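You operate a simulated robot arm through the tools that you are given. There is no shell and no other tool. Be economical: measure what you need, move in short steps, check, and stop when the job is done.

Carry out the task below with a simulated robot arm. There is one attempt and no reset: what you move stays moved.

TASK
Fit strainer No. 27 by the blue knob and No. 75 by the white knob, then open both valves.
Fine: from the long white tray; latch both in before a valve opens.
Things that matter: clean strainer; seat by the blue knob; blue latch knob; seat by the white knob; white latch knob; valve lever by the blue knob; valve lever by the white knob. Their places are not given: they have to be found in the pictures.

It is judged by the outcome, as a careful person would: the job done as asked, and still so three seconds after it is handed in. It fails if anything else is knocked over, pushed out of place, dropped, spilled or broken.

THE ROBOT
A 6-joint arm with a two-finger parallel gripper, fixed in place. Base frame: the origin is at the foot of the arm, x ahead of it, y to its left, z up; the work surface is at about z = 0.4. Lengths are in cm, angles in degrees, forces in N, time in s.
With the tool pointing down near the work surface it reaches from about 16 to 40 cm from the base axis. Its first joint turns from -66.0 to 66.0 degrees. Payload 1.57 kg.
Tool frame: the origin (TCP) lies between the finger pads and is the grasp point; the fingertips stand 3 cm ahead of it; z points along the fingers, y is the line along which they close. The gripper opens to 8 cm. The fingers are 1.7 cm wide and 1.2 cm thick; the gripper's body (4 by 8.2 cm) begins 8 cm behind the TCP.
Orientation is that of the tool frame in the base frame, as a unit quaternion [w, x, y, z]. With the fingers straight down and closing along the base's y, the tool's x points along the base's -x, its y along +y and its z along -z.

THE INTERFACE
- The arm moves only by the tool apply_moves. Its argument "moves" is a list of rows, each an object (a shift or turn left out is 0, a gripper value left out holds the last) with "xyz": the shift along the tool's x, y, z in units of 200 mm (1.0 is 200 mm), a list of three; "delta_rot": the turn, a rotation vector about the tool's x, y, z in units of 60 degrees (1.0 is 60 degrees), a list of three; "gripper": the closure, from 0 (fully open) to 1 (shut). In form: [{"xyz": [dx, dy, dz], "delta_rot": [rx, ry, rz], "gripper": gripper}, ...]. A call has 1 to 8 rows; each row is the pose to reach, as a shift and turn from the pose commanded when the call began, along the tool's axes at that moment. A call with a number of a shift or a turn outside -1 to 1 is refused whole. A row lasts 0.2 s, in which the tool goes at most 5 cm and 8.6 degrees; a call with a longer step from one row to the next is refused whole, and so is a gripper value outside its range. A pose out of reach is approached as far as the arm can. The call stops where the force on the tool passes 40 N (or 10 N more than at its start, if that is more) or the arm is blocked; 0.2 s more then pass. The fingers move at their own pace (about 15.3 cm/s each) and stop on an object; they squeeze with about 24 N. The grip force told is the motor's: it shows also when the fingers shut on nothing. Time passes only in rows, and 0.2 s behind the last, so rows that repeat a pose let the fingers close. It gives the time, the measured TCP pose, the force on the tool (base axes), the opening and the grip force at its end, in the units of the frame above (readings bear some noise).
- Cameras (640 x 400 px; columns grow to the right, rows downward): "scene" is fixed at [4.58, -32.51, 42.07]; the picture's right is [0.84, -0.54, 0.00], its down [-0.32, -0.50, -0.81] and it looks along [0.43, 0.68, -0.59] (base axes); focal length 215 px, centre (320, 200). "wrist" rides on the gripper at [-3.2, 0, -7.8] in the tool frame; the picture's right is [0.00, -1.00, 0.00], its down [0.97, 0.00, -0.24] and it looks along [0.24, 0.00, 0.97] (tool axes); focal length 218 px, centre (320, 200).
- grab_frame(camera): a new picture of that camera. No time passes.
- pixel_to_xyz(camera, pixels): for up to 12 pixels [column, row] of the newest picture of that camera ("zoom" is the newest enlarged one), the place [x, y, z] in the base frame of the surface seen there, good to about 0.2 cm. No time passes.
- close_up(camera, box): a new picture of the part [left, top, right, bottom] of that camera's present view, enlarged. No time passes.
- hand_in(): hands the job in; it is judged then, once.

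Work in short steps. Measure before you move; look again where a grasp or a placing could have gone wrong, and mend it. You have 80 turns and 54 pictures in all, those below and enlarged ones among them. Open the gripper and draw the arm clear of the work before you hand the job in, unless the task says otherwise; then end with one line.

The tools are called after "Call:" as a command line: name --argument value ..., lists and objects as JSON in quotes. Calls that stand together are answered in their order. apply_moves: Moves the arm, as the interface text tells. Its arguments: {"type":"object","properties":{"moves":{"type":"array","items":{"type":"object","properties":{"xyz":{"type":"array","items":{"type":"number"}},"delta_rot":{"type":"array","items":{"type":"number"}},"gripper":{"type":"number"}}}}},"required":["moves"]} The other tools are called the same way: grab_frame (camera) takes a picture; pixel_to_xyz (camera, pixels) gives the place of the surface under pixels of a picture; close_up (camera, box) takes an enlarged picture of a part of a camera's view; hand_in () hands the job in.

At the start:

```text
time_s: 0.0
position: [20.72, -9.63, 29.47]
tcp_rot: [-0.001, 0.001, 1.0, 0.0]
ft_force: [-0.7, 0.8, 0.3]
opening: 8.0
grasp_force: 0.0
```

scene: 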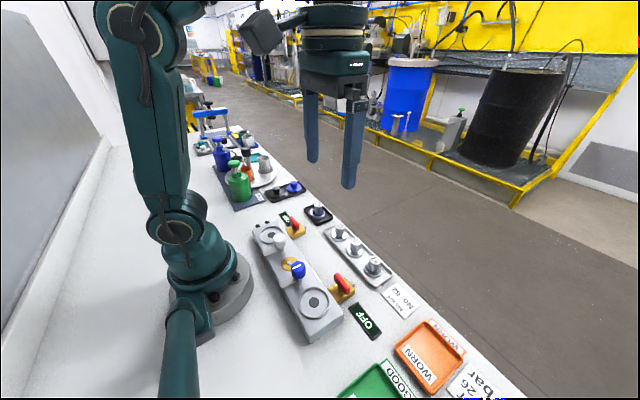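
wrist: 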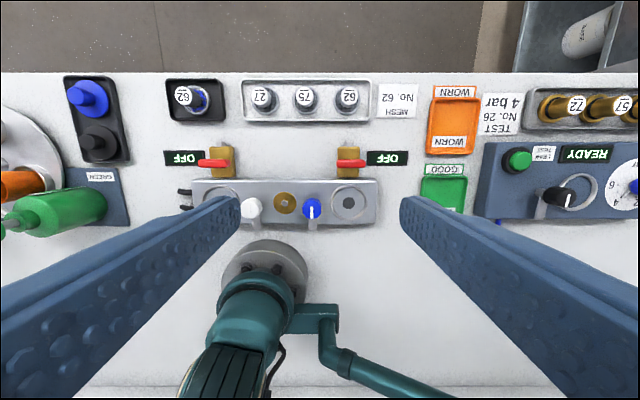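

The white tray is near wrist pixels (243-397, 80-120) and the housing near (190-380, 180-225). I'll take enlarged views to see details.

Call:
close_up --camera "wrist" --box '[150, 65, 430, 240]'

Call:
close_up --camera "scene" --box '[230, 190, 430, 350]'

```text
2.29 times, centred on (290, 152) of wrist
```

zoom: 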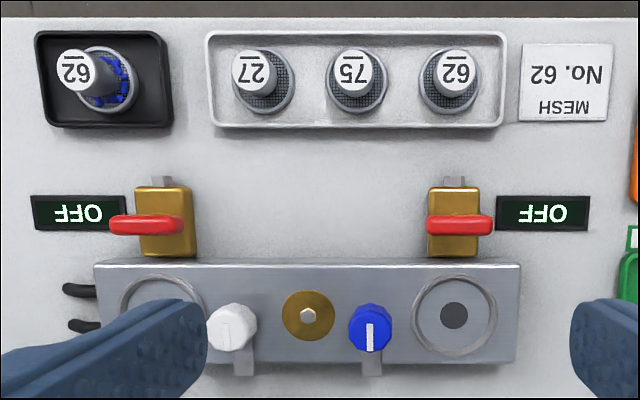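

```text
2.50 times, centred on (330, 270) of scene
```

zoom: 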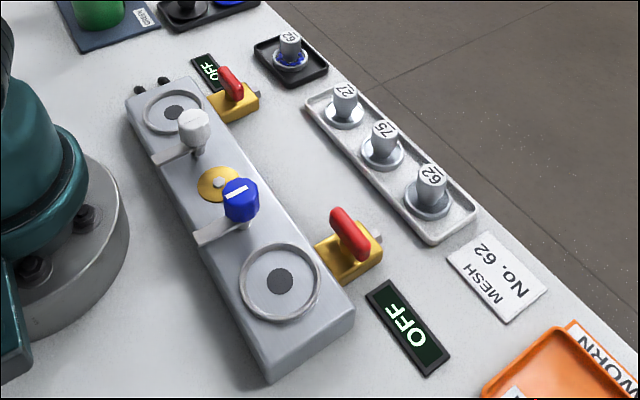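

I measure the tray items, housing, knobs and levers from the scene view.

Call:
pixel_to_xyz --camera "zoom" --pixels '[[345, 91], [384, 131], [432, 174], [344, 122], [382, 158], [280, 282], [173, 112], [241, 188], [194, 119], [340, 215], [362, 255], [230, 72]]'

Call:
pixel_to_xyz --camera "zoom" --pixels '[[200, 240], [234, 234], [160, 160], [350, 262], [252, 298], [312, 280], [243, 200], [325, 120], [404, 210], [219, 184], [238, 98], [290, 70]]'

Call:
pixel_to_xyz --camera "wrist" --pixels '[[264, 98], [305, 98], [347, 98], [312, 208], [251, 208], [348, 203], [340, 163], [360, 163], [202, 163], [225, 163], [348, 155], [285, 203]]'

```text
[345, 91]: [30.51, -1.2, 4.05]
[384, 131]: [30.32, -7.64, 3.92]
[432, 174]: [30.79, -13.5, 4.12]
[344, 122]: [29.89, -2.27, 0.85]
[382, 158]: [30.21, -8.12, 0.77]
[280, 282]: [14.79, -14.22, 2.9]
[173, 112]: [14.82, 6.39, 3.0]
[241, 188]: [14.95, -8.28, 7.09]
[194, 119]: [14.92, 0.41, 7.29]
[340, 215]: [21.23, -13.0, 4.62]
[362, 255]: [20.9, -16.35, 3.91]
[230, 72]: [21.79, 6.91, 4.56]
```

```text
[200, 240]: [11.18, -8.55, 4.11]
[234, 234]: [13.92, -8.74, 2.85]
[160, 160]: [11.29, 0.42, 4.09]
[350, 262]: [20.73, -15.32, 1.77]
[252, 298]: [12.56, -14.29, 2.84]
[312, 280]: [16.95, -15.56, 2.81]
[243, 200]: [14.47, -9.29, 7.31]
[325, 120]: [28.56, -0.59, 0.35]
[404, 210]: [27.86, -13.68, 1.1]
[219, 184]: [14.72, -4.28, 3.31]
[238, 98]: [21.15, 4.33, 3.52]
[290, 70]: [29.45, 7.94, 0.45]
```

```text
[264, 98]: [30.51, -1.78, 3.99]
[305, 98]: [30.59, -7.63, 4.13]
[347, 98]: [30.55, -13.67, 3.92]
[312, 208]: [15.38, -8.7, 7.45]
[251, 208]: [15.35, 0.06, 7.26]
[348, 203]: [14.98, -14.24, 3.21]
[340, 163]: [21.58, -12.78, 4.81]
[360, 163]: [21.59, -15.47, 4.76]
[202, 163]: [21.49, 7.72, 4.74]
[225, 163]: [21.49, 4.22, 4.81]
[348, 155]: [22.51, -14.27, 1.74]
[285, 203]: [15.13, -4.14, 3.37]
```

The tray strainers are about 4 cm tall at x≈30.5 (y≈-1.6, -7.6, -13.6). The seats are at about (14.9,-14.2) and (14.9,6). I move above the tray for a closer look.

Call:
apply_moves --moves '[{"xyz": [-0.1, 0.07, 0.12]}, {"xyz": [-0.2, 0.13, 0.25]}, {"xyz": [-0.3, 0.19, 0.37]}, {"xyz": [-0.4, 0.25, 0.5]}, {"xyz": [-0.4, 0.25, 0.5]}]'

Call:
grab_frame --camera "wrist"

```text
time_s: 1.2
position: [28.76, -4.63, 19.49]
tcp_rot: [0.0, 0.0, 1.0, 0.0]
ft_force: [-0.6, 0.1, 0.2]
opening: 7.99
grasp_force: 0.1
```

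```text
49 pictures are left
```

wrist: 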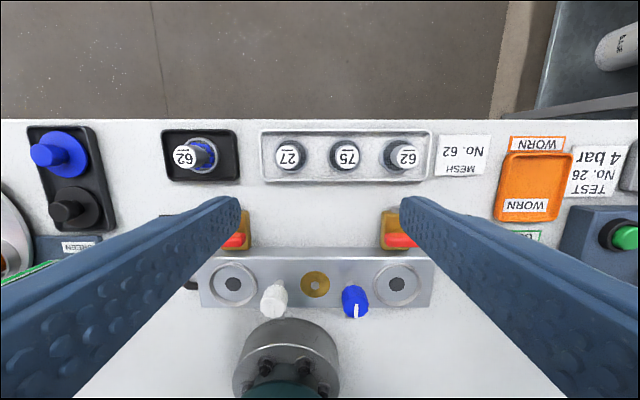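

The tray now sits at (262-432, 130-180). I enlarge it and the seats.

Call:
close_up --camera "wrist" --box '[255, 122, 445, 190]'

Call:
pixel_to_xyz --camera "wrist" --pixels '[[290, 157], [347, 157], [290, 168], [234, 284], [397, 284], [211, 284], [257, 284], [374, 284], [420, 284], [234, 262], [234, 305]]'

```text
3.37 times, centred on (350, 156) of wrist
```

zoom: 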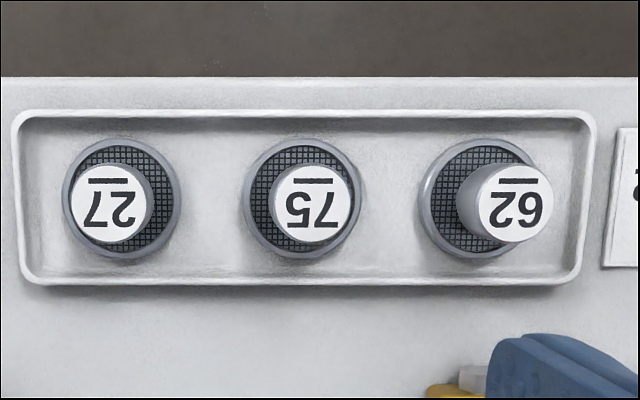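

```text
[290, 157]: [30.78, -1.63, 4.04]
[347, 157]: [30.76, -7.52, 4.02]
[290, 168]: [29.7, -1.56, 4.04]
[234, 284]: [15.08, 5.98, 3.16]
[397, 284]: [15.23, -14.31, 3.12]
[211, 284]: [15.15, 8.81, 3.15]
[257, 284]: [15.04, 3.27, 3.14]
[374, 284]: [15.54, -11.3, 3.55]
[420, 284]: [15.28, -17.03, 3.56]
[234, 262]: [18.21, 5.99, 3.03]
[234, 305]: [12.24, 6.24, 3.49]
```

27 and 75 look clean and undamaged. The knob tops are at about (30.75,-1.45) and (30.75,-7.55), z≈4. I go above 27 with a narrowed opening.

Call:
apply_moves --moves '[{"xyz": [-0.05, 0.08, 0.1], "gripper": 0.42}, {"xyz": [-0.1, 0.16, 0.25], "gripper": 0.42}, {"xyz": [-0.1, 0.16, 0.45], "gripper": 0.42}, {"xyz": [-0.1, 0.16, 0.55], "gripper": 0.42}, {"xyz": [-0.1, 0.16, 0.55], "gripper": 0.42}]'

Call:
grab_frame --camera "wrist"

Call:
close_up --camera "scene" --box '[280, 150, 440, 280]'

```text
time_s: 2.4
position: [30.67, -1.45, 8.23]
tcp_rot: [0.0, 0.001, 1.0, 0.0]
ft_force: [-0.6, 0.0, 0.8]
opening: 4.65
grasp_force: 0.1
```

```text
47 pictures are left
```

wrist: 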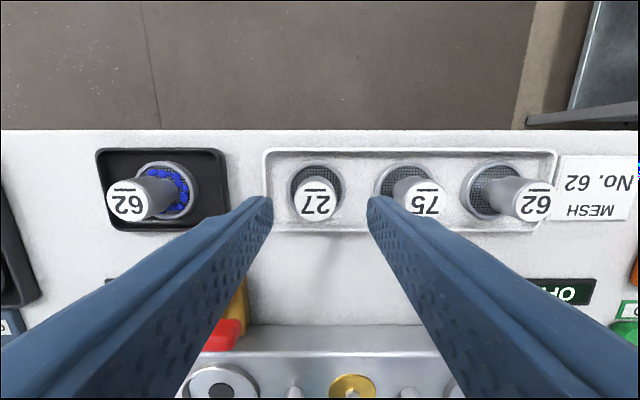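

```text
3.08 times, centred on (360, 215) of scene
```

zoom: 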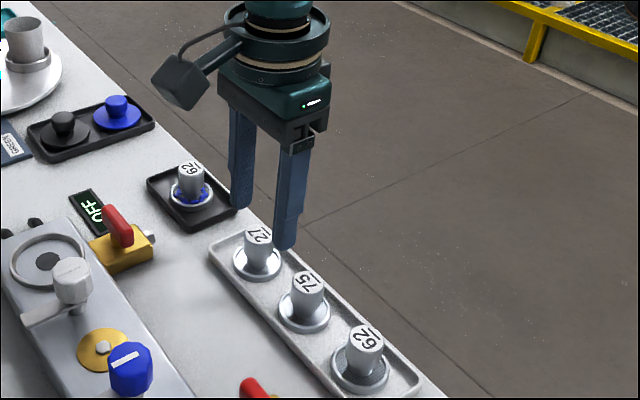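

Knob 27 is at (317,201); I verify its position.

Call:
pixel_to_xyz --camera "wrist" --pixels '[[316, 182], [316, 219], [296, 200], [337, 200], [316, 201], [427, 200], [300, 195]]'

```text
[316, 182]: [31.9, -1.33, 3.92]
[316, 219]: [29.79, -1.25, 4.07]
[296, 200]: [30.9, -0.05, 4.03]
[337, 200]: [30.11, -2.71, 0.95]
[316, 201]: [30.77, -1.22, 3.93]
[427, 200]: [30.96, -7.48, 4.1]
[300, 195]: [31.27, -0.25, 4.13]
```

I descend 3.8 cm and close.

Call:
apply_moves --moves '[{"xyz": [-0.006, 0.006, 0.1], "gripper": 0.42}, {"xyz": [-0.006, 0.006, 0.19], "gripper": 0.42}, {"xyz": [-0.006, 0.006, 0.19], "gripper": 0.42}, {"xyz": [-0.006, 0.006, 0.19], "gripper": 1}, {"xyz": [-0.006, 0.006, 0.19], "gripper": 1}, {"xyz": [-0.006, 0.006, 0.19], "gripper": 1}]'

```text
time_s: 3.8
position: [30.89, -1.5, 4.53]
tcp_rot: [0.0, 0.0, 1.0, 0.0]
ft_force: [-0.6, -0.8, -0.1]
opening: 2.34
grasp_force: 24.2
```

Gripped 27 (opening 2.34). I lift and carry it toward the blue seat.

Call:
apply_moves --moves '[{"xyz": [0, 0, -0.1], "gripper": 1}, {"xyz": [0, 0, -0.25], "gripper": 1}, {"xyz": [0, 0, -0.45], "gripper": 1}, {"xyz": [0.16, -0.13, -0.45], "gripper": 1}, {"xyz": [0.32, -0.26, -0.45], "gripper": 1}, {"xyz": [0.48, -0.39, -0.45], "gripper": 1}, {"xyz": [0.64, -0.52, -0.45], "gripper": 1}, {"xyz": [0.79, -0.635, -0.45], "gripper": 1}]'

Call:
grab_frame --camera "wrist"

Call:
close_up --camera "scene" --box '[220, 180, 420, 350]'

```text
time_s: 5.6
position: [15.45, -13.77, 13.61]
tcp_rot: [0.0, -0.001, 1.0, 0.0]
ft_force: [-0.8, -0.3, 0.1]
opening: 2.36
grasp_force: 23.4
```

```text
45 pictures are left
```

wrist: 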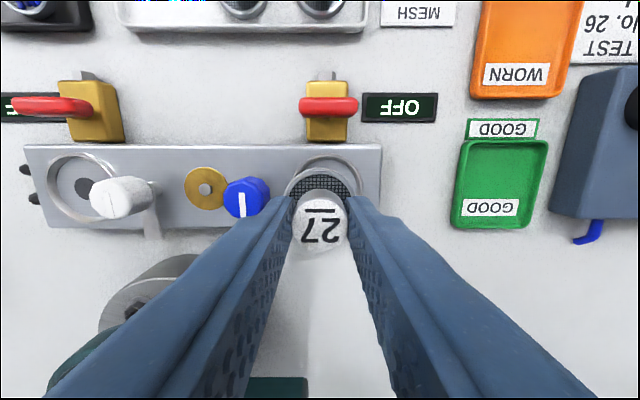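

```text
2.35 times, centred on (320, 265) of scene
```

zoom: 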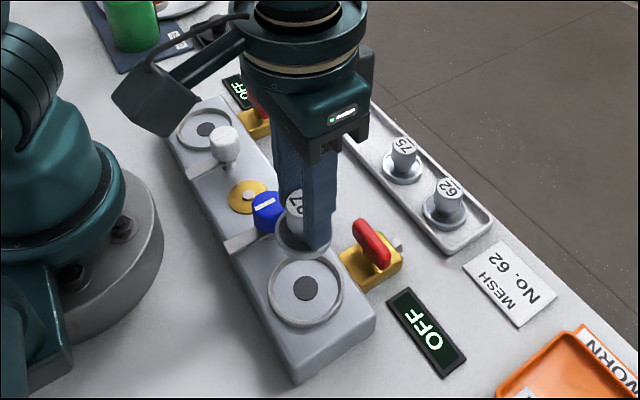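

I measure the ring from the scene zoom: edges near (268,290), (343,290), (305,262), (305,325).

Call:
pixel_to_xyz --camera "zoom" --pixels '[[306, 288], [271, 290], [341, 292], [306, 263], [306, 323], [290, 300], [320, 275], [365, 345], [295, 375], [296, 205]]'

Call:
apply_moves --moves '[{"xyz": [0, 0, 0], "gripper": 1}]'

Call:
close_up --camera "scene" --box '[290, 270, 380, 330]'

```text
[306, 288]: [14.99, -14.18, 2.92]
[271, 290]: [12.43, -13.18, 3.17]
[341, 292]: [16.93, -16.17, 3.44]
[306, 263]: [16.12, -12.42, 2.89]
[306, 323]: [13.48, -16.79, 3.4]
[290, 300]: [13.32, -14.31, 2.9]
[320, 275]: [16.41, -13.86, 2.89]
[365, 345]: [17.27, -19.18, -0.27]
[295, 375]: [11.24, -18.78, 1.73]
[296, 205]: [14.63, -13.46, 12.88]
```

```text
time_s: 6.0
position: [15.34, -13.84, 13.64]
tcp_rot: [0.0, 0.0, 1.0, 0.0]
ft_force: [-0.8, 0.6, -0.8]
opening: 2.37
grasp_force: 23.4
```

```text
6.67 times, centred on (335, 300) of scene
```

zoom: 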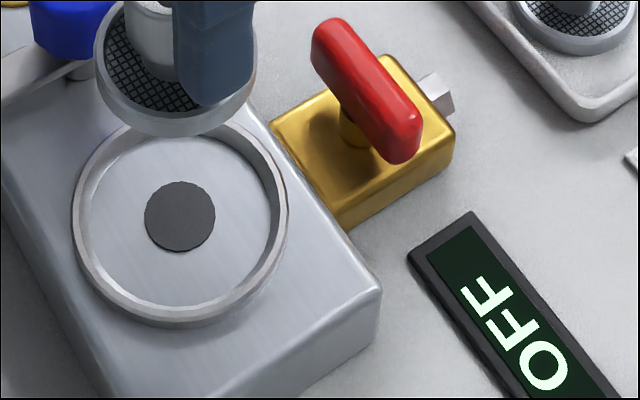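

The seat centre is about (15.0,-14.24); the arm reads (15.34,-13.84). I correct laterally and descend partway.

Call:
apply_moves --moves '[{"xyz": [0.015, -0.018, 0.05], "gripper": 1}, {"xyz": [0.015, -0.018, 0.15], "gripper": 1}, {"xyz": [0.015, -0.018, 0.25], "gripper": 1}, {"xyz": [0.015, -0.018, 0.25], "gripper": 1}, {"xyz": [0.015, -0.018, 0.25], "gripper": 1}]'

Call:
close_up --camera "scene" --box '[270, 250, 370, 320]'

Call:
grab_frame --camera "wrist"

```text
time_s: 7.2
position: [14.96, -14.32, 8.61]
tcp_rot: [0.0, 0.0, 1.0, 0.0]
ft_force: [-0.2, 0.4, -1.1]
opening: 2.33
grasp_force: 24.4
```

```text
5.71 times, centred on (320, 285) of scene
```

zoom: 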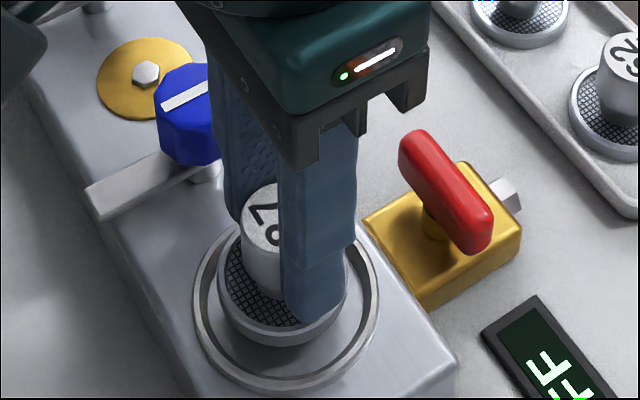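

```text
41 pictures are left
```

wrist: 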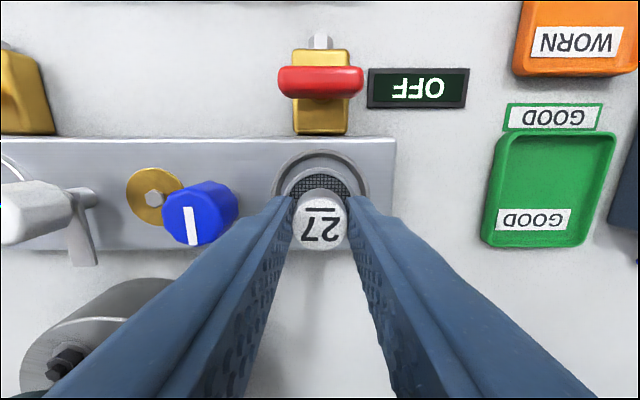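

Well centred above the ring. I lower slowly until contact.

Call:
apply_moves --moves '[{"xyz": [0, 0, 0.04], "gripper": 1}, {"xyz": [0, 0, 0.06], "gripper": 1}, {"xyz": [0, 0, 0.075], "gripper": 1}, {"xyz": [0, 0, 0.085], "gripper": 1}, {"xyz": [0, 0, 0.09], "gripper": 1}, {"xyz": [0, 0, 0.095], "gripper": 1}, {"xyz": [0, 0, 0.095], "gripper": 1}]'

Call:
close_up --camera "scene" --box '[270, 250, 370, 320]'

```text
time_s: 8.8
position: [14.76, -14.49, 6.72]
tcp_rot: [0.0, 0.0, 1.0, 0.0]
ft_force: [1.5, -0.9, 4.0]
opening: 2.35
grasp_force: 24.3
```

```text
5.71 times, centred on (320, 285) of scene
```

zoom: 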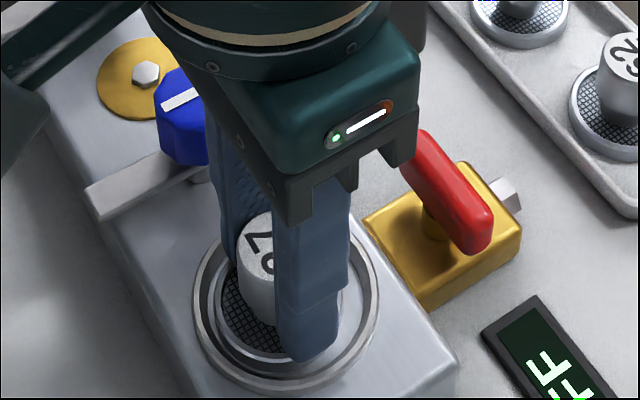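

Contact at about 4 N, but the pose drifted by roughly -0.2 in x and y. I lift slightly, correct, and set it down again.

Call:
apply_moves --moves '[{"xyz": [0, 0, -0.02], "gripper": 1}, {"xyz": [-0.012, 0.01, -0.02], "gripper": 1}, {"xyz": [-0.012, 0.01, -0.02], "gripper": 1}, {"xyz": [-0.012, 0.01, 0.0], "gripper": 1}, {"xyz": [-0.012, 0.01, 0.007], "gripper": 1}, {"xyz": [-0.012, 0.01, 0.007], "gripper": 1}]'

Call:
close_up --camera "scene" --box '[270, 250, 370, 320]'

```text
time_s: 10.2
position: [15.08, -14.21, 6.76]
tcp_rot: [0.0, 0.0, 1.0, 0.0]
ft_force: [0.5, 4.9, 14.1]
opening: 2.38
grasp_force: 24.4
```

```text
5.71 times, centred on (320, 285) of scene
```

zoom: 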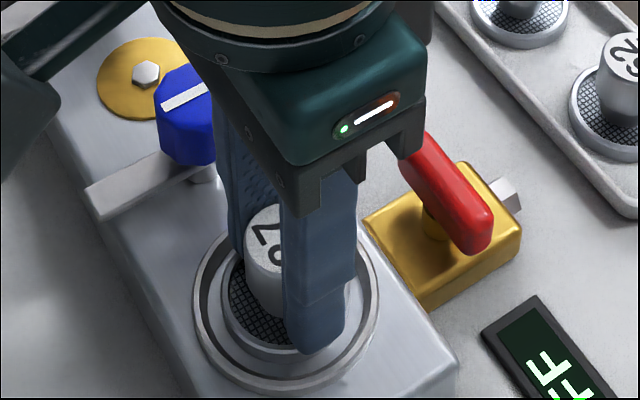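

It looks concentric now. I release and rise.

Call:
apply_moves --moves '[{"xyz": [0, 0, -0.005], "gripper": 0.5}, {"xyz": [0, 0, -0.005], "gripper": 0.5}, {"xyz": [0, 0, -0.1], "gripper": 0.5}, {"xyz": [0, 0, -0.3], "gripper": 0.5}, {"xyz": [-0.1, 0, -0.5], "gripper": 0.5}, {"xyz": [-0.3, 0, -0.5], "gripper": 0.5}]'

Call:
close_up --camera "scene" --box '[270, 250, 370, 320]'

Call:
grab_frame --camera "wrist"

```text
time_s: 11.6
position: [20.85, -14.35, 16.77]
tcp_rot: [0.0, 0.0, 1.0, 0.0]
ft_force: [0.4, -0.8, 0.6]
opening: 3.99
grasp_force: 0.1
```

```text
5.71 times, centred on (320, 285) of scene
```

zoom: 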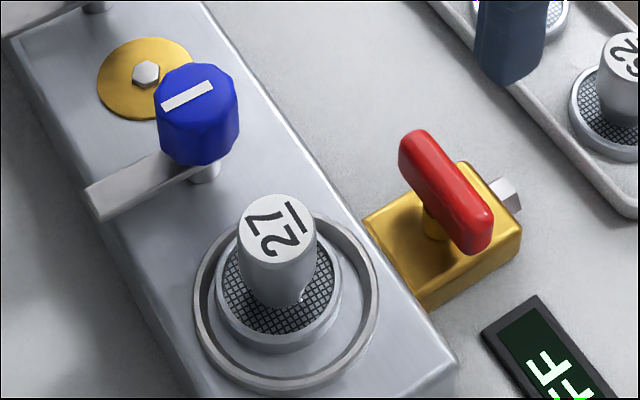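

```text
37 pictures are left
```

wrist: 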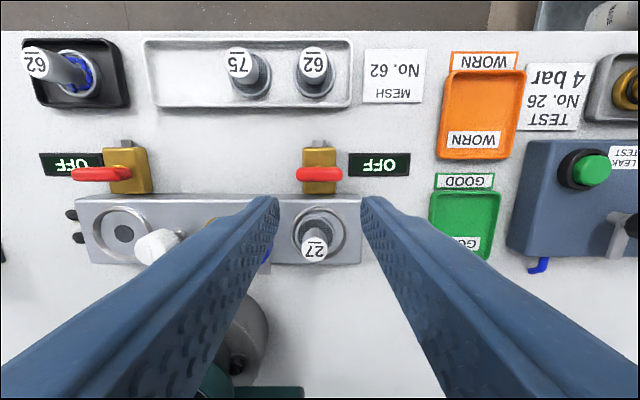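

I check the strainer's centring from both views.

Call:
pixel_to_xyz --camera "zoom" --pixels '[[277, 220], [222, 290], [335, 290], [277, 328], [199, 300], [374, 300], [287, 385], [310, 350]]'

Call:
close_up --camera "wrist" --box '[270, 190, 370, 270]'

```text
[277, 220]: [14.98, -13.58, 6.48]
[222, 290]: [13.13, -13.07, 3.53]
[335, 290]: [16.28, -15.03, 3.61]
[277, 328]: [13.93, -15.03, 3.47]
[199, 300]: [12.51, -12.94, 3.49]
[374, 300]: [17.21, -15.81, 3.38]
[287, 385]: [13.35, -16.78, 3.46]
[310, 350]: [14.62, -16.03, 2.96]
```

```text
5.00 times, centred on (320, 230) of wrist
```

zoom: 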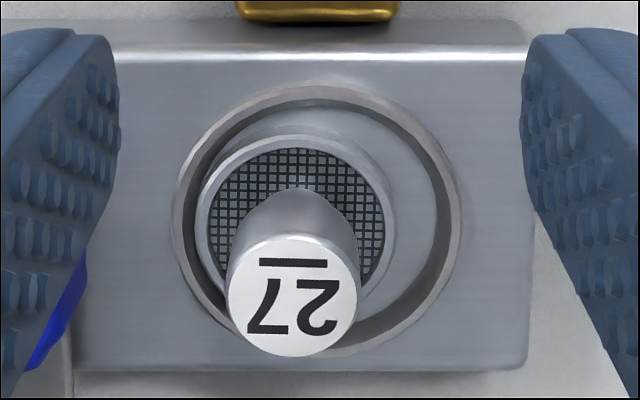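

The strainer seems about 0.3 cm off toward +y within the ring; I measure it in the wrist zoom.

Call:
pixel_to_xyz --camera "zoom" --pixels '[[178, 225], [453, 225], [317, 90], [380, 345], [199, 222], [393, 222], [297, 138], [425, 225], [294, 335], [294, 240], [230, 295], [358, 295]]'

```text
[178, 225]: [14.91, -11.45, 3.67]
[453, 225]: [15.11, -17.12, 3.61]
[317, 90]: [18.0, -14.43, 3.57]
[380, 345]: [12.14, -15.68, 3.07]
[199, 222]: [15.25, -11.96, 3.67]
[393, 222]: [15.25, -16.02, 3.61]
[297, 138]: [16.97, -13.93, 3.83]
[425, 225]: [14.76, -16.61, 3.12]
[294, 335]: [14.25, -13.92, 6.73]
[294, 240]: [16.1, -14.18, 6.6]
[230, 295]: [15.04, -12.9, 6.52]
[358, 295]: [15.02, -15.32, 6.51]
```

Ring centre y≈-14.28, strainer y≈-14.0. I regrasp it and shift it -0.25 cm in y.

Call:
apply_moves --moves '[{"xyz": [0.15, 0, 0], "gripper": 0.5}, {"xyz": [0.3, 0, 0], "gripper": 0.5}, {"xyz": [0.3, 0, 0.2], "gripper": 0.5}, {"xyz": [0.3, 0, 0.4], "gripper": 0.5}, {"xyz": [0.3, 0, 0.485], "gripper": 0.5}, {"xyz": [0.3, 0, 0.485], "gripper": 0.5}, {"xyz": [0.3, 0, 0.485], "gripper": 1}, {"xyz": [0.3, 0, 0.485], "gripper": 1}]'

Call:
apply_moves --moves '[{"xyz": [0, 0, -0.005], "gripper": 1}, {"xyz": [0, -0.006, -0.007], "gripper": 1}, {"xyz": [0, -0.013, -0.007], "gripper": 1}, {"xyz": [0, -0.013, -0.007], "gripper": 1}, {"xyz": [0, -0.013, 0.0], "gripper": 1}, {"xyz": [0, -0.013, 0.003], "gripper": 1}, {"xyz": [0, -0.013, 0.003], "gripper": 1}]'

Call:
apply_moves --moves '[{"xyz": [0, 0, -0.003], "gripper": 0.5}, {"xyz": [0, 0, -0.003], "gripper": 0.5}, {"xyz": [0, 0, -0.1], "gripper": 0.5}, {"xyz": [0, 0, -0.3], "gripper": 0.5}, {"xyz": [-0.1, 0, -0.48], "gripper": 0.5}, {"xyz": [-0.3, 0, -0.48], "gripper": 0.5}, {"xyz": [-0.3, 0, -0.48], "gripper": 0.5}]'

Call:
close_up --camera "wrist" --box '[270, 190, 370, 270]'

```text
time_s: 13.4
position: [15.17, -13.99, 6.65]
tcp_rot: [0.0, -0.001, 1.0, 0.0]
ft_force: [1.2, -1.0, 6.7]
opening: 2.4
grasp_force: 24.3
```

```text
time_s: 15.0
position: [15.02, -14.41, 6.69]
tcp_rot: [-0.001, 0.0, 1.0, 0.0]
ft_force: [0.0, 0.0, -0.5]
opening: 2.35
grasp_force: 24.0
```

```text
time_s: 16.6
position: [20.9, -14.57, 16.31]
tcp_rot: [0.0, 0.0, 1.0, 0.0]
ft_force: [0.0, 0.5, 0.2]
opening: 4.01
grasp_force: 0.1
```

```text
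5.00 times, centred on (320, 230) of wrist
```

zoom: 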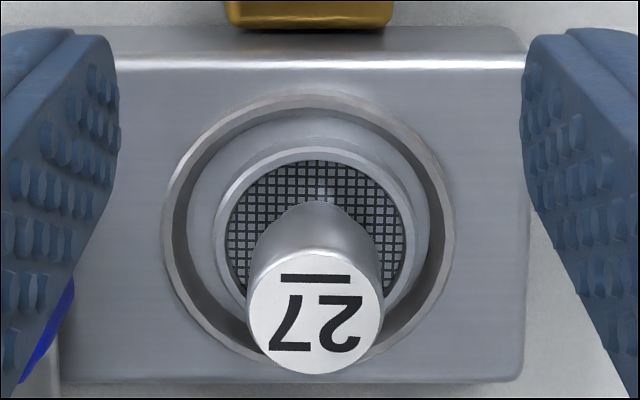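

Now concentric (ring 163-455, flange 212-415). Next I go over 75.

Call:
apply_moves --moves '[{"xyz": [-0.17, 0.12, 0], "gripper": 0.42}, {"xyz": [-0.34, 0.24, 0], "gripper": 0.42}, {"xyz": [-0.493, 0.349, 0], "gripper": 0.42}, {"xyz": [-0.493, 0.349, 0.2], "gripper": 0.42}, {"xyz": [-0.493, 0.349, 0.4], "gripper": 0.42}, {"xyz": [-0.493, 0.349, 0.4], "gripper": 0.42}]'

Call:
grab_frame --camera "wrist"

```text
time_s: 18.0
position: [30.96, -7.67, 8.4]
tcp_rot: [0.0, 0.0, 1.0, 0.001]
ft_force: [-0.3, -0.8, -1.0]
opening: 4.65
grasp_force: 0.1
```

```text
34 pictures are left
```

wrist: 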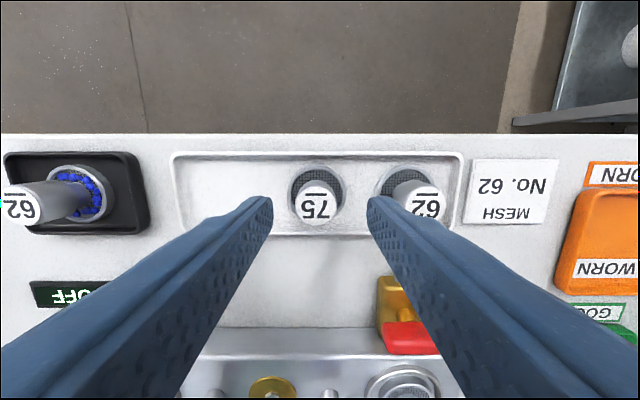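

Knob 75 is centred between the fingers at (317,204). I descend and grip.

Call:
apply_moves --moves '[{"xyz": [0, 0.003, 0.1], "gripper": 0.42}, {"xyz": [0, 0.003, 0.19], "gripper": 0.42}, {"xyz": [0, 0.003, 0.19], "gripper": 0.42}, {"xyz": [0, 0.003, 0.19], "gripper": 1}, {"xyz": [0, 0.003, 0.19], "gripper": 1}, {"xyz": [0, 0.003, 0.19], "gripper": 1}]'

```text
time_s: 19.4
position: [30.85, -7.52, 4.74]
tcp_rot: [0.0, 0.0, 1.0, 0.0]
ft_force: [0.7, -0.8, 0.6]
opening: 2.36
grasp_force: 24.7
```

Gripped 75. I lift and carry it to above the white seat (15.05, 5.95).

Call:
apply_moves --moves '[{"xyz": [0, 0, -0.1], "gripper": 1}, {"xyz": [0, 0, -0.25], "gripper": 1}, {"xyz": [0, 0, -0.45], "gripper": 1}, {"xyz": [0.16, 0.14, -0.45], "gripper": 1}, {"xyz": [0.32, 0.28, -0.45], "gripper": 1}, {"xyz": [0.48, 0.42, -0.45], "gripper": 1}, {"xyz": [0.64, 0.55, -0.45], "gripper": 1}, {"xyz": [0.79, 0.665, -0.45], "gripper": 1}]'

Call:
apply_moves --moves '[{"xyz": [0, 0, 0.1], "gripper": 1}, {"xyz": [0, 0, 0.25], "gripper": 1}, {"xyz": [0, 0, 0.25], "gripper": 1}, {"xyz": [0, 0, 0.25], "gripper": 1}]'

Call:
grab_frame --camera "wrist"

Call:
close_up --camera "scene" --box '[220, 190, 320, 260]'

```text
time_s: 21.2
position: [14.93, 5.8, 13.53]
tcp_rot: [0.0, 0.0, 1.0, -0.001]
ft_force: [0.4, 0.3, -0.1]
opening: 2.36
grasp_force: 24.0
```

```text
time_s: 22.2
position: [15.23, 5.98, 8.42]
tcp_rot: [0.0, 0.0, 1.0, 0.001]
ft_force: [-0.2, -0.1, -1.2]
opening: 2.38
grasp_force: 23.9
```

```text
33 pictures are left
```

wrist: 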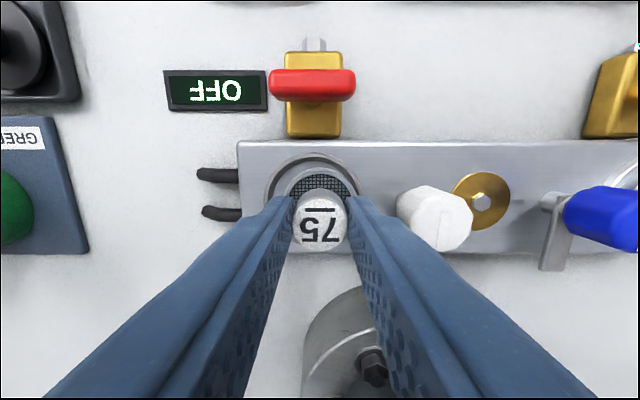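

```text
5.71 times, centred on (270, 225) of scene
```

zoom: 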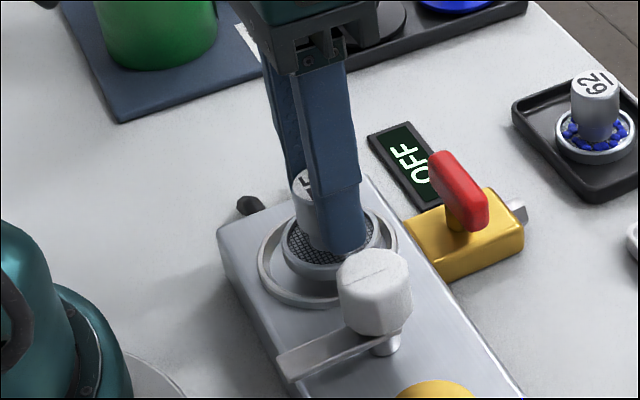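

The ring centre is ~4 px left of the flange centre, so I shift +0.2 cm in y and lower to contact.

Call:
apply_moves --moves '[{"xyz": [0, 0.01, 0.04], "gripper": 1}, {"xyz": [0, 0.01, 0.06], "gripper": 1}, {"xyz": [0, 0.01, 0.075], "gripper": 1}, {"xyz": [0, 0.01, 0.085], "gripper": 1}, {"xyz": [0, 0.01, 0.09], "gripper": 1}, {"xyz": [0, 0.01, 0.093], "gripper": 1}, {"xyz": [0, 0.01, 0.093], "gripper": 1}]'

Call:
close_up --camera "wrist" --box '[240, 130, 400, 250]'

```text
time_s: 23.8
position: [15.01, 6.08, 6.56]
tcp_rot: [-0.001, 0.0, 1.0, 0.001]
ft_force: [1.5, 2.0, 5.1]
opening: 2.36
grasp_force: 23.9
```

```text
3.33 times, centred on (320, 190) of wrist
```

zoom: 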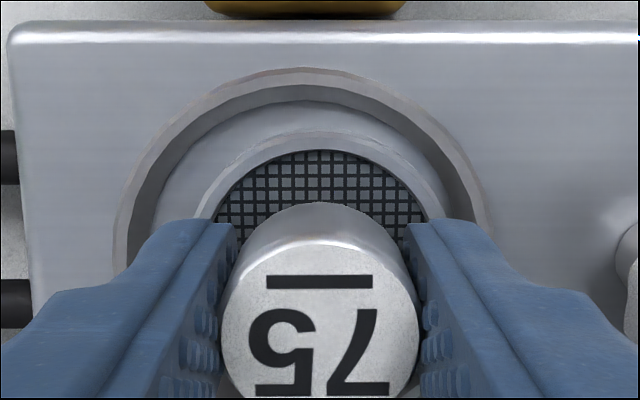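

Ring centre column is ~304 and the flange's is ~321, about 0.25 cm. I shift +0.22 cm in y and set down.

Call:
apply_moves --moves '[{"xyz": [0, 0, -0.01], "gripper": 1}, {"xyz": [0, 0.006, -0.012], "gripper": 1}, {"xyz": [0, 0.011, -0.012], "gripper": 1}, {"xyz": [0, 0.011, -0.012], "gripper": 1}, {"xyz": [0, 0.011, -0.002], "gripper": 1}, {"xyz": [0, 0.011, 0.001], "gripper": 1}, {"xyz": [0, 0.011, 0.001], "gripper": 1}]'

Call:
apply_moves --moves '[{"xyz": [0, 0, -0.003], "gripper": 0.5}, {"xyz": [0, 0, -0.003], "gripper": 0.5}, {"xyz": [0, 0, -0.1], "gripper": 0.5}, {"xyz": [0, 0, -0.3], "gripper": 0.5}, {"xyz": [-0.1, 0, -0.48], "gripper": 0.5}, {"xyz": [-0.3, 0, -0.48], "gripper": 0.5}, {"xyz": [-0.3, 0, -0.48], "gripper": 0.5}]'

Call:
grab_frame --camera "wrist"

Call:
close_up --camera "wrist" --box '[270, 190, 370, 270]'

```text
time_s: 25.4
position: [15.17, 6.24, 6.68]
tcp_rot: [0.0, 0.0, 1.0, 0.0]
ft_force: [2.1, -2.5, 6.3]
opening: 2.38
grasp_force: 23.9
```

```text
time_s: 27.0
position: [21.28, 6.25, 16.2]
tcp_rot: [0.0, 0.0, 1.0, 0.001]
ft_force: [0.1, -0.3, -0.2]
opening: 4.0
grasp_force: 0.0
```

```text
30 pictures are left
```

wrist: 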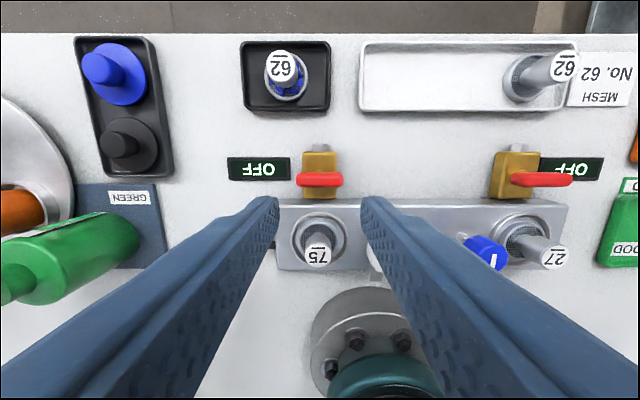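

```text
5.00 times, centred on (320, 230) of wrist
```

zoom: 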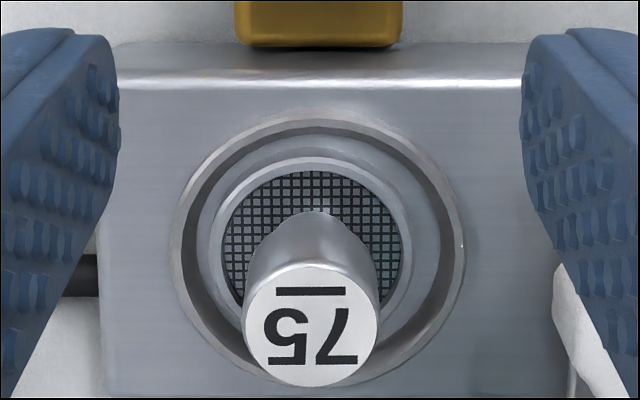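

Both strainers are well centred. Now I move above the blue knob and look.

Call:
apply_moves --moves '[{"xyz": [0, -0.24, 0], "gripper": 0.42}, {"xyz": [0, -0.48, 0], "gripper": 0.42}, {"xyz": [0.1, -0.7, 0], "gripper": 0.42}, {"xyz": [0.2, -0.744, 0], "gripper": 0.42}, {"xyz": [0.2, -0.744, 0], "gripper": 0.42}, {"xyz": [0.2, -0.744, 0], "gripper": 0.42}]'

Call:
close_up --camera "wrist" --box '[240, 130, 400, 250]'

Call:
close_up --camera "scene" --box '[270, 240, 370, 310]'

```text
time_s: 28.4
position: [17.18, -8.7, 16.42]
tcp_rot: [0.0, 0.0, 1.0, 0.0]
ft_force: [-1.0, -0.2, 0.0]
opening: 4.65
grasp_force: 0.1
```

```text
3.33 times, centred on (320, 190) of wrist
```

zoom: 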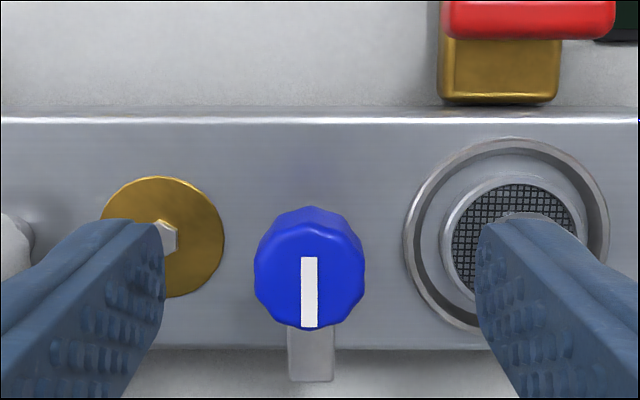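

```text
5.71 times, centred on (320, 275) of scene
```

zoom: 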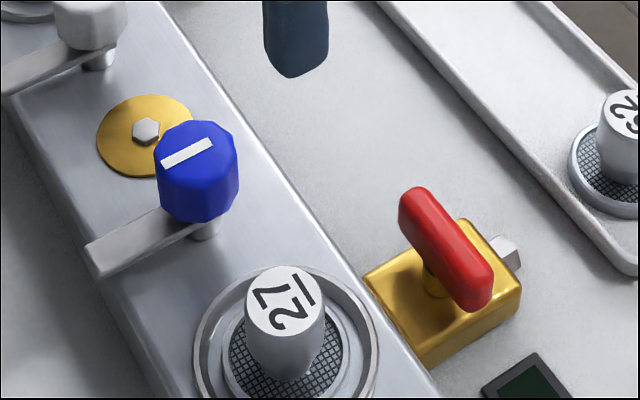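

The blue knob spans columns 253-365 in the zoom. I get its coordinates from both views.

Call:
pixel_to_xyz --camera "zoom" --pixels '[[190, 150], [160, 165], [233, 165], [200, 178], [160, 205], [235, 200], [198, 215], [90, 255], [105, 272], [178, 233], [205, 228]]'

Call:
pixel_to_xyz --camera "wrist" --pixels '[[317, 214], [303, 210], [331, 210], [317, 199], [317, 226], [313, 242], [317, 205]]'

```text
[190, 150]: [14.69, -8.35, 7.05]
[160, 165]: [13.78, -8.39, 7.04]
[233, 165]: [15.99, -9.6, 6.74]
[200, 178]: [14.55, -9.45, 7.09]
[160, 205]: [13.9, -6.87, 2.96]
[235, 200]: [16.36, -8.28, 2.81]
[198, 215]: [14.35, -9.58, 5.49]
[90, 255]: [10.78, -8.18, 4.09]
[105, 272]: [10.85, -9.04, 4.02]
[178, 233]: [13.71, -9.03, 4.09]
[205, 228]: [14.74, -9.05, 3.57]
```

```text
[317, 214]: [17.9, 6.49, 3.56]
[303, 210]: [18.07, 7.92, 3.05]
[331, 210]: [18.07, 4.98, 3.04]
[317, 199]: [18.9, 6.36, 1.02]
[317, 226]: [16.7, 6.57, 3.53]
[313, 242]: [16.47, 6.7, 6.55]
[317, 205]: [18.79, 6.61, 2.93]
```

Knob centre ≈(14.95,-8.6), body z≈5-7.05. I lower the fingers around it with tips at z≈4.5 and close.

Call:
apply_moves --moves '[{"xyz": [0.104, -0.002, 0.1], "gripper": 0.42}, {"xyz": [0.104, -0.002, 0.3], "gripper": 0.42}, {"xyz": [0.104, -0.002, 0.4], "gripper": 0.42}, {"xyz": [0.104, -0.002, 0.44], "gripper": 0.42}, {"xyz": [0.104, -0.002, 0.44], "gripper": 0.42}, {"xyz": [0.104, -0.002, 0.44], "gripper": 1}, {"xyz": [0.104, -0.002, 0.44], "gripper": 1}, {"xyz": [0.104, -0.002, 0.44], "gripper": 1}]'

Call:
close_up --camera "scene" --box '[270, 240, 370, 310]'

```text
time_s: 29.9
position: [15.15, -8.45, 7.49]
tcp_rot: [-0.002, 0.003, 1.0, 0.004]
ft_force: [0.8, 4.9, 1.3]
opening: 2.77
grasp_force: 38.2
stopped in row 7: the force on the tool passed its limit (the readings are from after the stop); the commanded pose is now the measured one
```

```text
5.71 times, centred on (320, 275) of scene
```

zoom: 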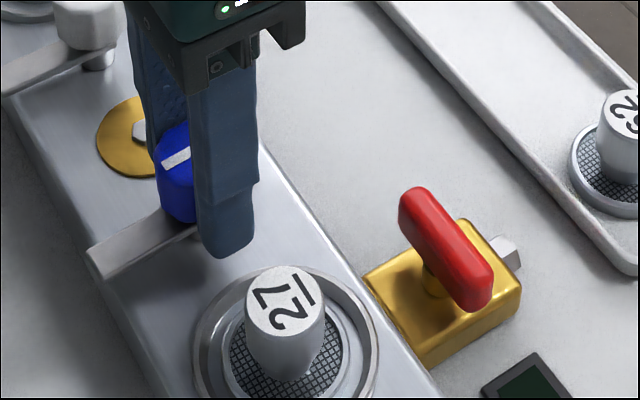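

Gripped on the knob (opening 2.77). I turn counter-clockwise seen from above (arm from -x towards -y), first about 24°.

Call:
apply_moves --moves '[{"delta_rot": [0, 0, -0.07], "gripper": 1}, {"delta_rot": [0, 0, -0.2], "gripper": 1}, {"delta_rot": [0, 0, -0.3], "gripper": 1}, {"delta_rot": [0, 0, -0.4], "gripper": 1}, {"delta_rot": [0, 0, -0.4], "gripper": 1}]'

Call:
close_up --camera "scene" --box '[270, 240, 370, 310]'

```text
time_s: 31.1
position: [15.06, -8.55, 7.46]
tcp_rot: [-0.001, -0.205, 0.979, 0.005]
ft_force: [-4.0, 28.6, 24.0]
opening: 2.8
grasp_force: 37.8
```

```text
5.71 times, centred on (320, 275) of scene
```

zoom: 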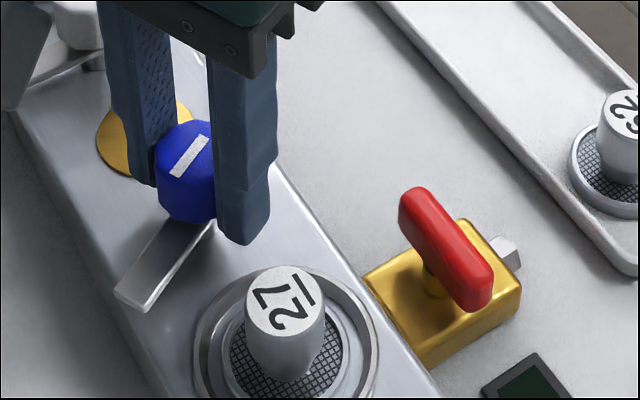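

It turns with its arm. I relieve the side force slightly (+0.1 cm y, +0.1 cm z) and carry on turning.

Call:
apply_moves --moves '[{"xyz": [-0.002, 0.005, -0.005], "gripper": 1}, {"xyz": [-0.002, 0.005, -0.005], "delta_rot": [0, 0, -0.13], "gripper": 1}, {"xyz": [-0.002, 0.005, -0.005], "delta_rot": [0, 0, -0.26], "gripper": 1}, {"xyz": [-0.002, 0.005, -0.005], "delta_rot": [0, 0, -0.39], "gripper": 1}, {"xyz": [-0.002, 0.005, -0.005], "delta_rot": [0, 0, -0.52], "gripper": 1}, {"xyz": [-0.002, 0.005, -0.005], "delta_rot": [0, 0, -0.6], "gripper": 1}, {"xyz": [-0.002, 0.005, -0.005], "delta_rot": [0, 0, -0.6], "gripper": 1}]'

Call:
close_up --camera "scene" --box '[270, 240, 370, 310]'

```text
time_s: 32.7
position: [14.97, -8.52, 7.41]
tcp_rot: [0.001, -0.498, 0.867, 0.003]
ft_force: [-13.9, -14.3, 17.4]
opening: 2.77
grasp_force: 38.0
```

```text
5.71 times, centred on (320, 275) of scene
```

zoom: 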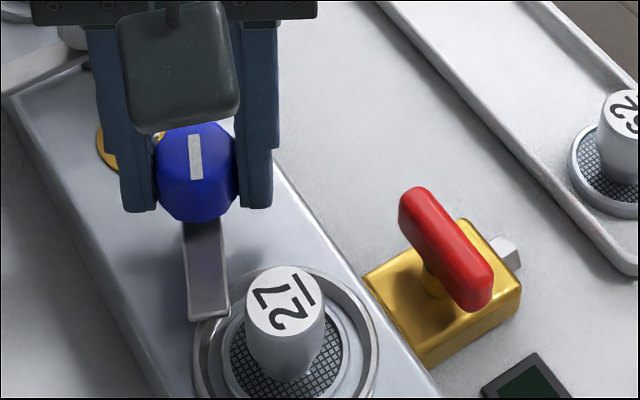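

About 60° turned, arm near the ring. I turn 30° more.

Call:
apply_moves --moves '[{"delta_rot": [0, 0, -0.12], "gripper": 1}, {"delta_rot": [0, 0, -0.24], "gripper": 1}, {"delta_rot": [0, 0, -0.36], "gripper": 1}, {"delta_rot": [0, 0, -0.48], "gripper": 1}, {"delta_rot": [0, 0, -0.51], "gripper": 1}, {"delta_rot": [0, 0, -0.51], "gripper": 1}]'

Call:
close_up --camera "scene" --box '[270, 240, 370, 310]'

```text
time_s: 34.1
position: [15.05, -8.36, 7.56]
tcp_rot: [-0.002, 0.709, -0.705, -0.004]
ft_force: [-2.4, 11.4, 4.1]
opening: 2.81
grasp_force: 38.1
```

```text
5.71 times, centred on (320, 275) of scene
```

zoom: 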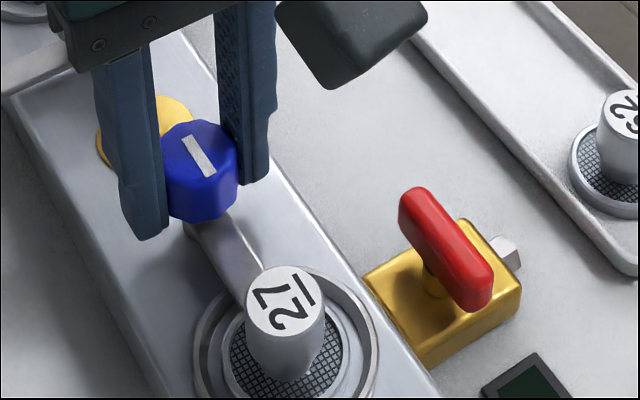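

Arm is now at 90°, over the strainer's flange. I release, rise and move above the white knob keeping this orientation (tool x = base -y, tool y = base -x).

Call:
apply_moves --moves '[{"gripper": 0.42}, {"gripper": 0.42}, {"xyz": [0, 0, -0.1], "gripper": 0.42}, {"xyz": [0, 0, -0.3], "gripper": 0.42}, {"xyz": [-0.15, 0, -0.44], "gripper": 0.42}, {"xyz": [-0.35, -0.05, -0.44], "gripper": 0.42}, {"xyz": [-0.35, -0.05, -0.44], "gripper": 0.42}]'

Call:
grab_frame --camera "wrist"

Call:
close_up --camera "scene" --box '[240, 210, 370, 310]'

```text
time_s: 35.7
position: [16.06, -1.17, 16.62]
tcp_rot: [-0.002, 0.709, -0.705, -0.002]
ft_force: [-0.1, 0.4, 0.0]
opening: 4.65
grasp_force: 0.1
```

```text
22 pictures are left
```

wrist: 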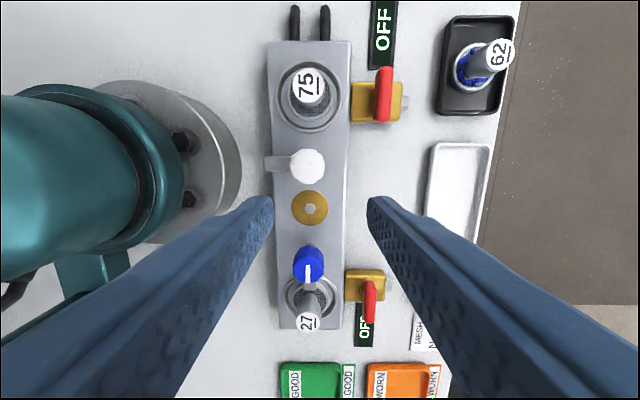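

```text
4.00 times, centred on (305, 260) of scene
```

zoom: 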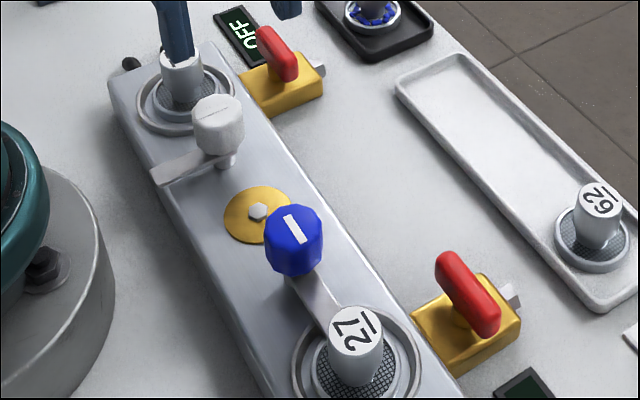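

Blue latch holds over 27. I measure the white knob at wrist (307,166).

Call:
pixel_to_xyz --camera "wrist" --pixels '[[307, 166], [293, 166], [321, 166], [308, 153], [308, 180], [275, 163], [310, 208], [308, 265]]'

Call:
pixel_to_xyz --camera "zoom" --pixels '[[215, 115], [200, 120], [240, 122], [218, 128], [288, 230], [160, 180], [290, 285]]'

```text
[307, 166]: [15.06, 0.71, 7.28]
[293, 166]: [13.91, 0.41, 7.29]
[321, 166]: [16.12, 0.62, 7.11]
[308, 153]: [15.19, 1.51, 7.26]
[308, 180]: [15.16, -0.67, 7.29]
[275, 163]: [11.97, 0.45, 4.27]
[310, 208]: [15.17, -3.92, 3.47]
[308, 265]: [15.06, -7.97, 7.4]
```

```text
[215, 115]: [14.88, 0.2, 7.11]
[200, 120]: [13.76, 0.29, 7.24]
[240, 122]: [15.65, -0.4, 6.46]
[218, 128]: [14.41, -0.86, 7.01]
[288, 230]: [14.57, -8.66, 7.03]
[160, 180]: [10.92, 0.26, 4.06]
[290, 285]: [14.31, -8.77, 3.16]
```

White knob centre ≈(15.03,0.27). I descend around it and close.

Call:
apply_moves --moves '[{"xyz": [-0.081, 0.056, 0.1], "gripper": 0.42}, {"xyz": [-0.081, 0.056, 0.3], "gripper": 0.42}, {"xyz": [-0.081, 0.056, 0.4], "gripper": 0.42}, {"xyz": [-0.081, 0.056, 0.435], "gripper": 0.42}, {"xyz": [-0.081, 0.056, 0.435], "gripper": 0.42}, {"xyz": [-0.081, 0.056, 0.435], "gripper": 0.42}]'

Call:
close_up --camera "scene" --box '[220, 190, 330, 270]'

```text
time_s: 37.1
position: [14.7, 0.03, 7.96]
tcp_rot: [-0.001, 0.709, -0.705, -0.004]
ft_force: [0.3, -0.6, -0.3]
opening: 4.66
grasp_force: 0.0
```

```text
5.00 times, centred on (275, 230) of scene
```

zoom: 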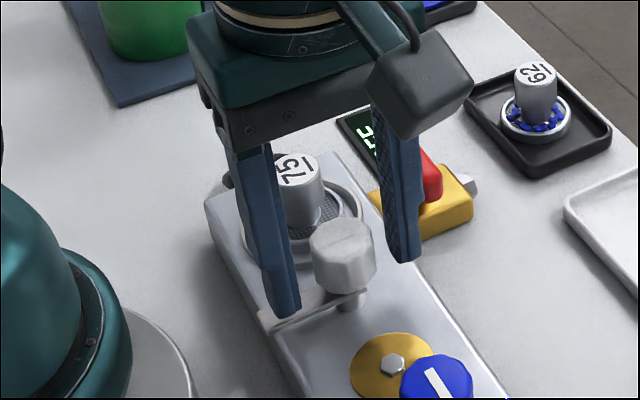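

Slightly off (14.7, 0.03, 7.96). I nudge toward the axis, re-read, then close.

Call:
apply_moves --moves '[{"xyz": [-0.008, -0.01, 0.008], "gripper": 0.42}, {"xyz": [-0.008, -0.01, 0.008], "gripper": 0.42}, {"xyz": [-0.008, -0.01, 0.008], "gripper": 0.42}]'

```text
time_s: 37.9
position: [15.04, 0.27, 7.71]
tcp_rot: [-0.003, 0.709, -0.705, -0.003]
ft_force: [-0.2, 0.0, -0.4]
opening: 4.65
grasp_force: 0.0
```

Now at (15.04, 0.27, 7.71). I close on the knob.

Call:
apply_moves --moves '[{"gripper": 1}, {"gripper": 1}, {"gripper": 1}]'

```text
time_s: 38.7
position: [14.97, 0.32, 7.76]
tcp_rot: [-0.001, 0.71, -0.705, -0.004]
ft_force: [-11.0, 2.2, 7.3]
opening: 2.76
grasp_force: 38.7
```

Gripped. I turn clockwise (arm from -x to +y), about 50° first.

Call:
apply_moves --moves '[{"delta_rot": [0, 0, 0.07], "gripper": 1}, {"delta_rot": [0, 0, 0.2], "gripper": 1}, {"delta_rot": [0, 0, 0.33], "gripper": 1}, {"delta_rot": [0, 0, 0.46], "gripper": 1}, {"delta_rot": [0, 0, 0.59], "gripper": 1}, {"delta_rot": [0, 0, 0.72], "gripper": 1}, {"delta_rot": [0, 0, 0.8], "gripper": 1}, {"delta_rot": [0, 0, 0.8], "gripper": 1}]'

Call:
close_up --camera "scene" --box '[220, 190, 330, 270]'

```text
time_s: 40.5
position: [14.93, 0.33, 7.53]
tcp_rot: [-0.003, -0.359, 0.933, 0.004]
ft_force: [-17.7, 6.4, -25.2]
opening: 2.8
grasp_force: 37.8
```

```text
5.00 times, centred on (275, 230) of scene
```

zoom: 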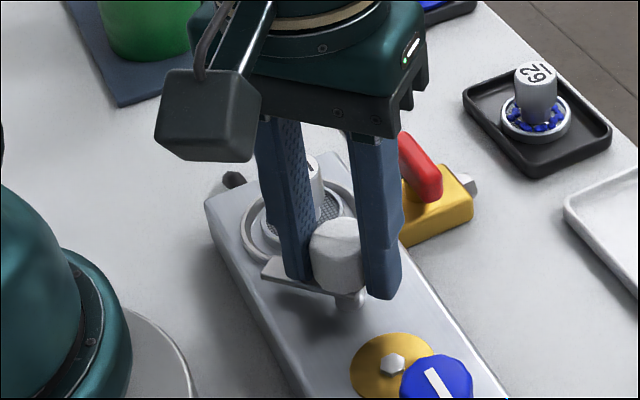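

48° turned; 42° remain. I continue.

Call:
apply_moves --moves '[{"xyz": [0.001, 0, 0.005], "delta_rot": [0, 0, 0.1], "gripper": 1}, {"xyz": [0.002, 0, 0.005], "delta_rot": [0, 0, 0.23], "gripper": 1}, {"xyz": [0.002, 0, 0.005], "delta_rot": [0, 0, 0.36], "gripper": 1}, {"xyz": [0.002, 0, 0.005], "delta_rot": [0, 0, 0.49], "gripper": 1}, {"xyz": [0.002, 0, 0.005], "delta_rot": [0, 0, 0.62], "gripper": 1}, {"xyz": [0.002, 0, 0.005], "delta_rot": [0, 0, 0.7], "gripper": 1}, {"xyz": [0.002, 0, 0.005], "delta_rot": [0, 0, 0.7], "gripper": 1}]'

Call:
close_up --camera "scene" --box '[220, 190, 330, 270]'

```text
time_s: 41.0
position: [14.87, 0.41, 7.46]
tcp_rot: [-0.003, -0.278, 0.961, 0.005]
ft_force: [-1.1, 3.9, 2.7]
opening: 2.79
grasp_force: 37.9
stopped in row 2: the force on the tool passed its limit (the readings are from after the stop); the commanded pose is now the measured one
```

```text
5.00 times, centred on (275, 230) of scene
```

zoom: 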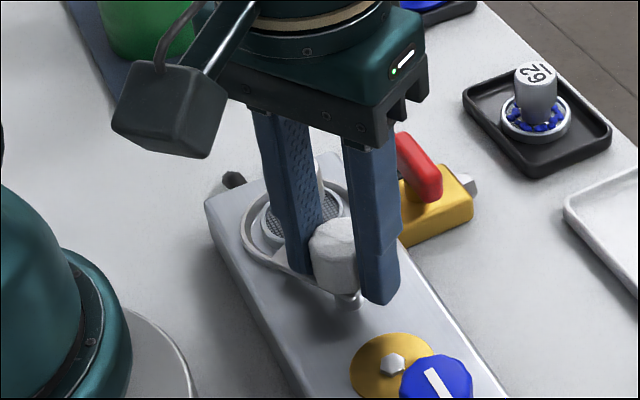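

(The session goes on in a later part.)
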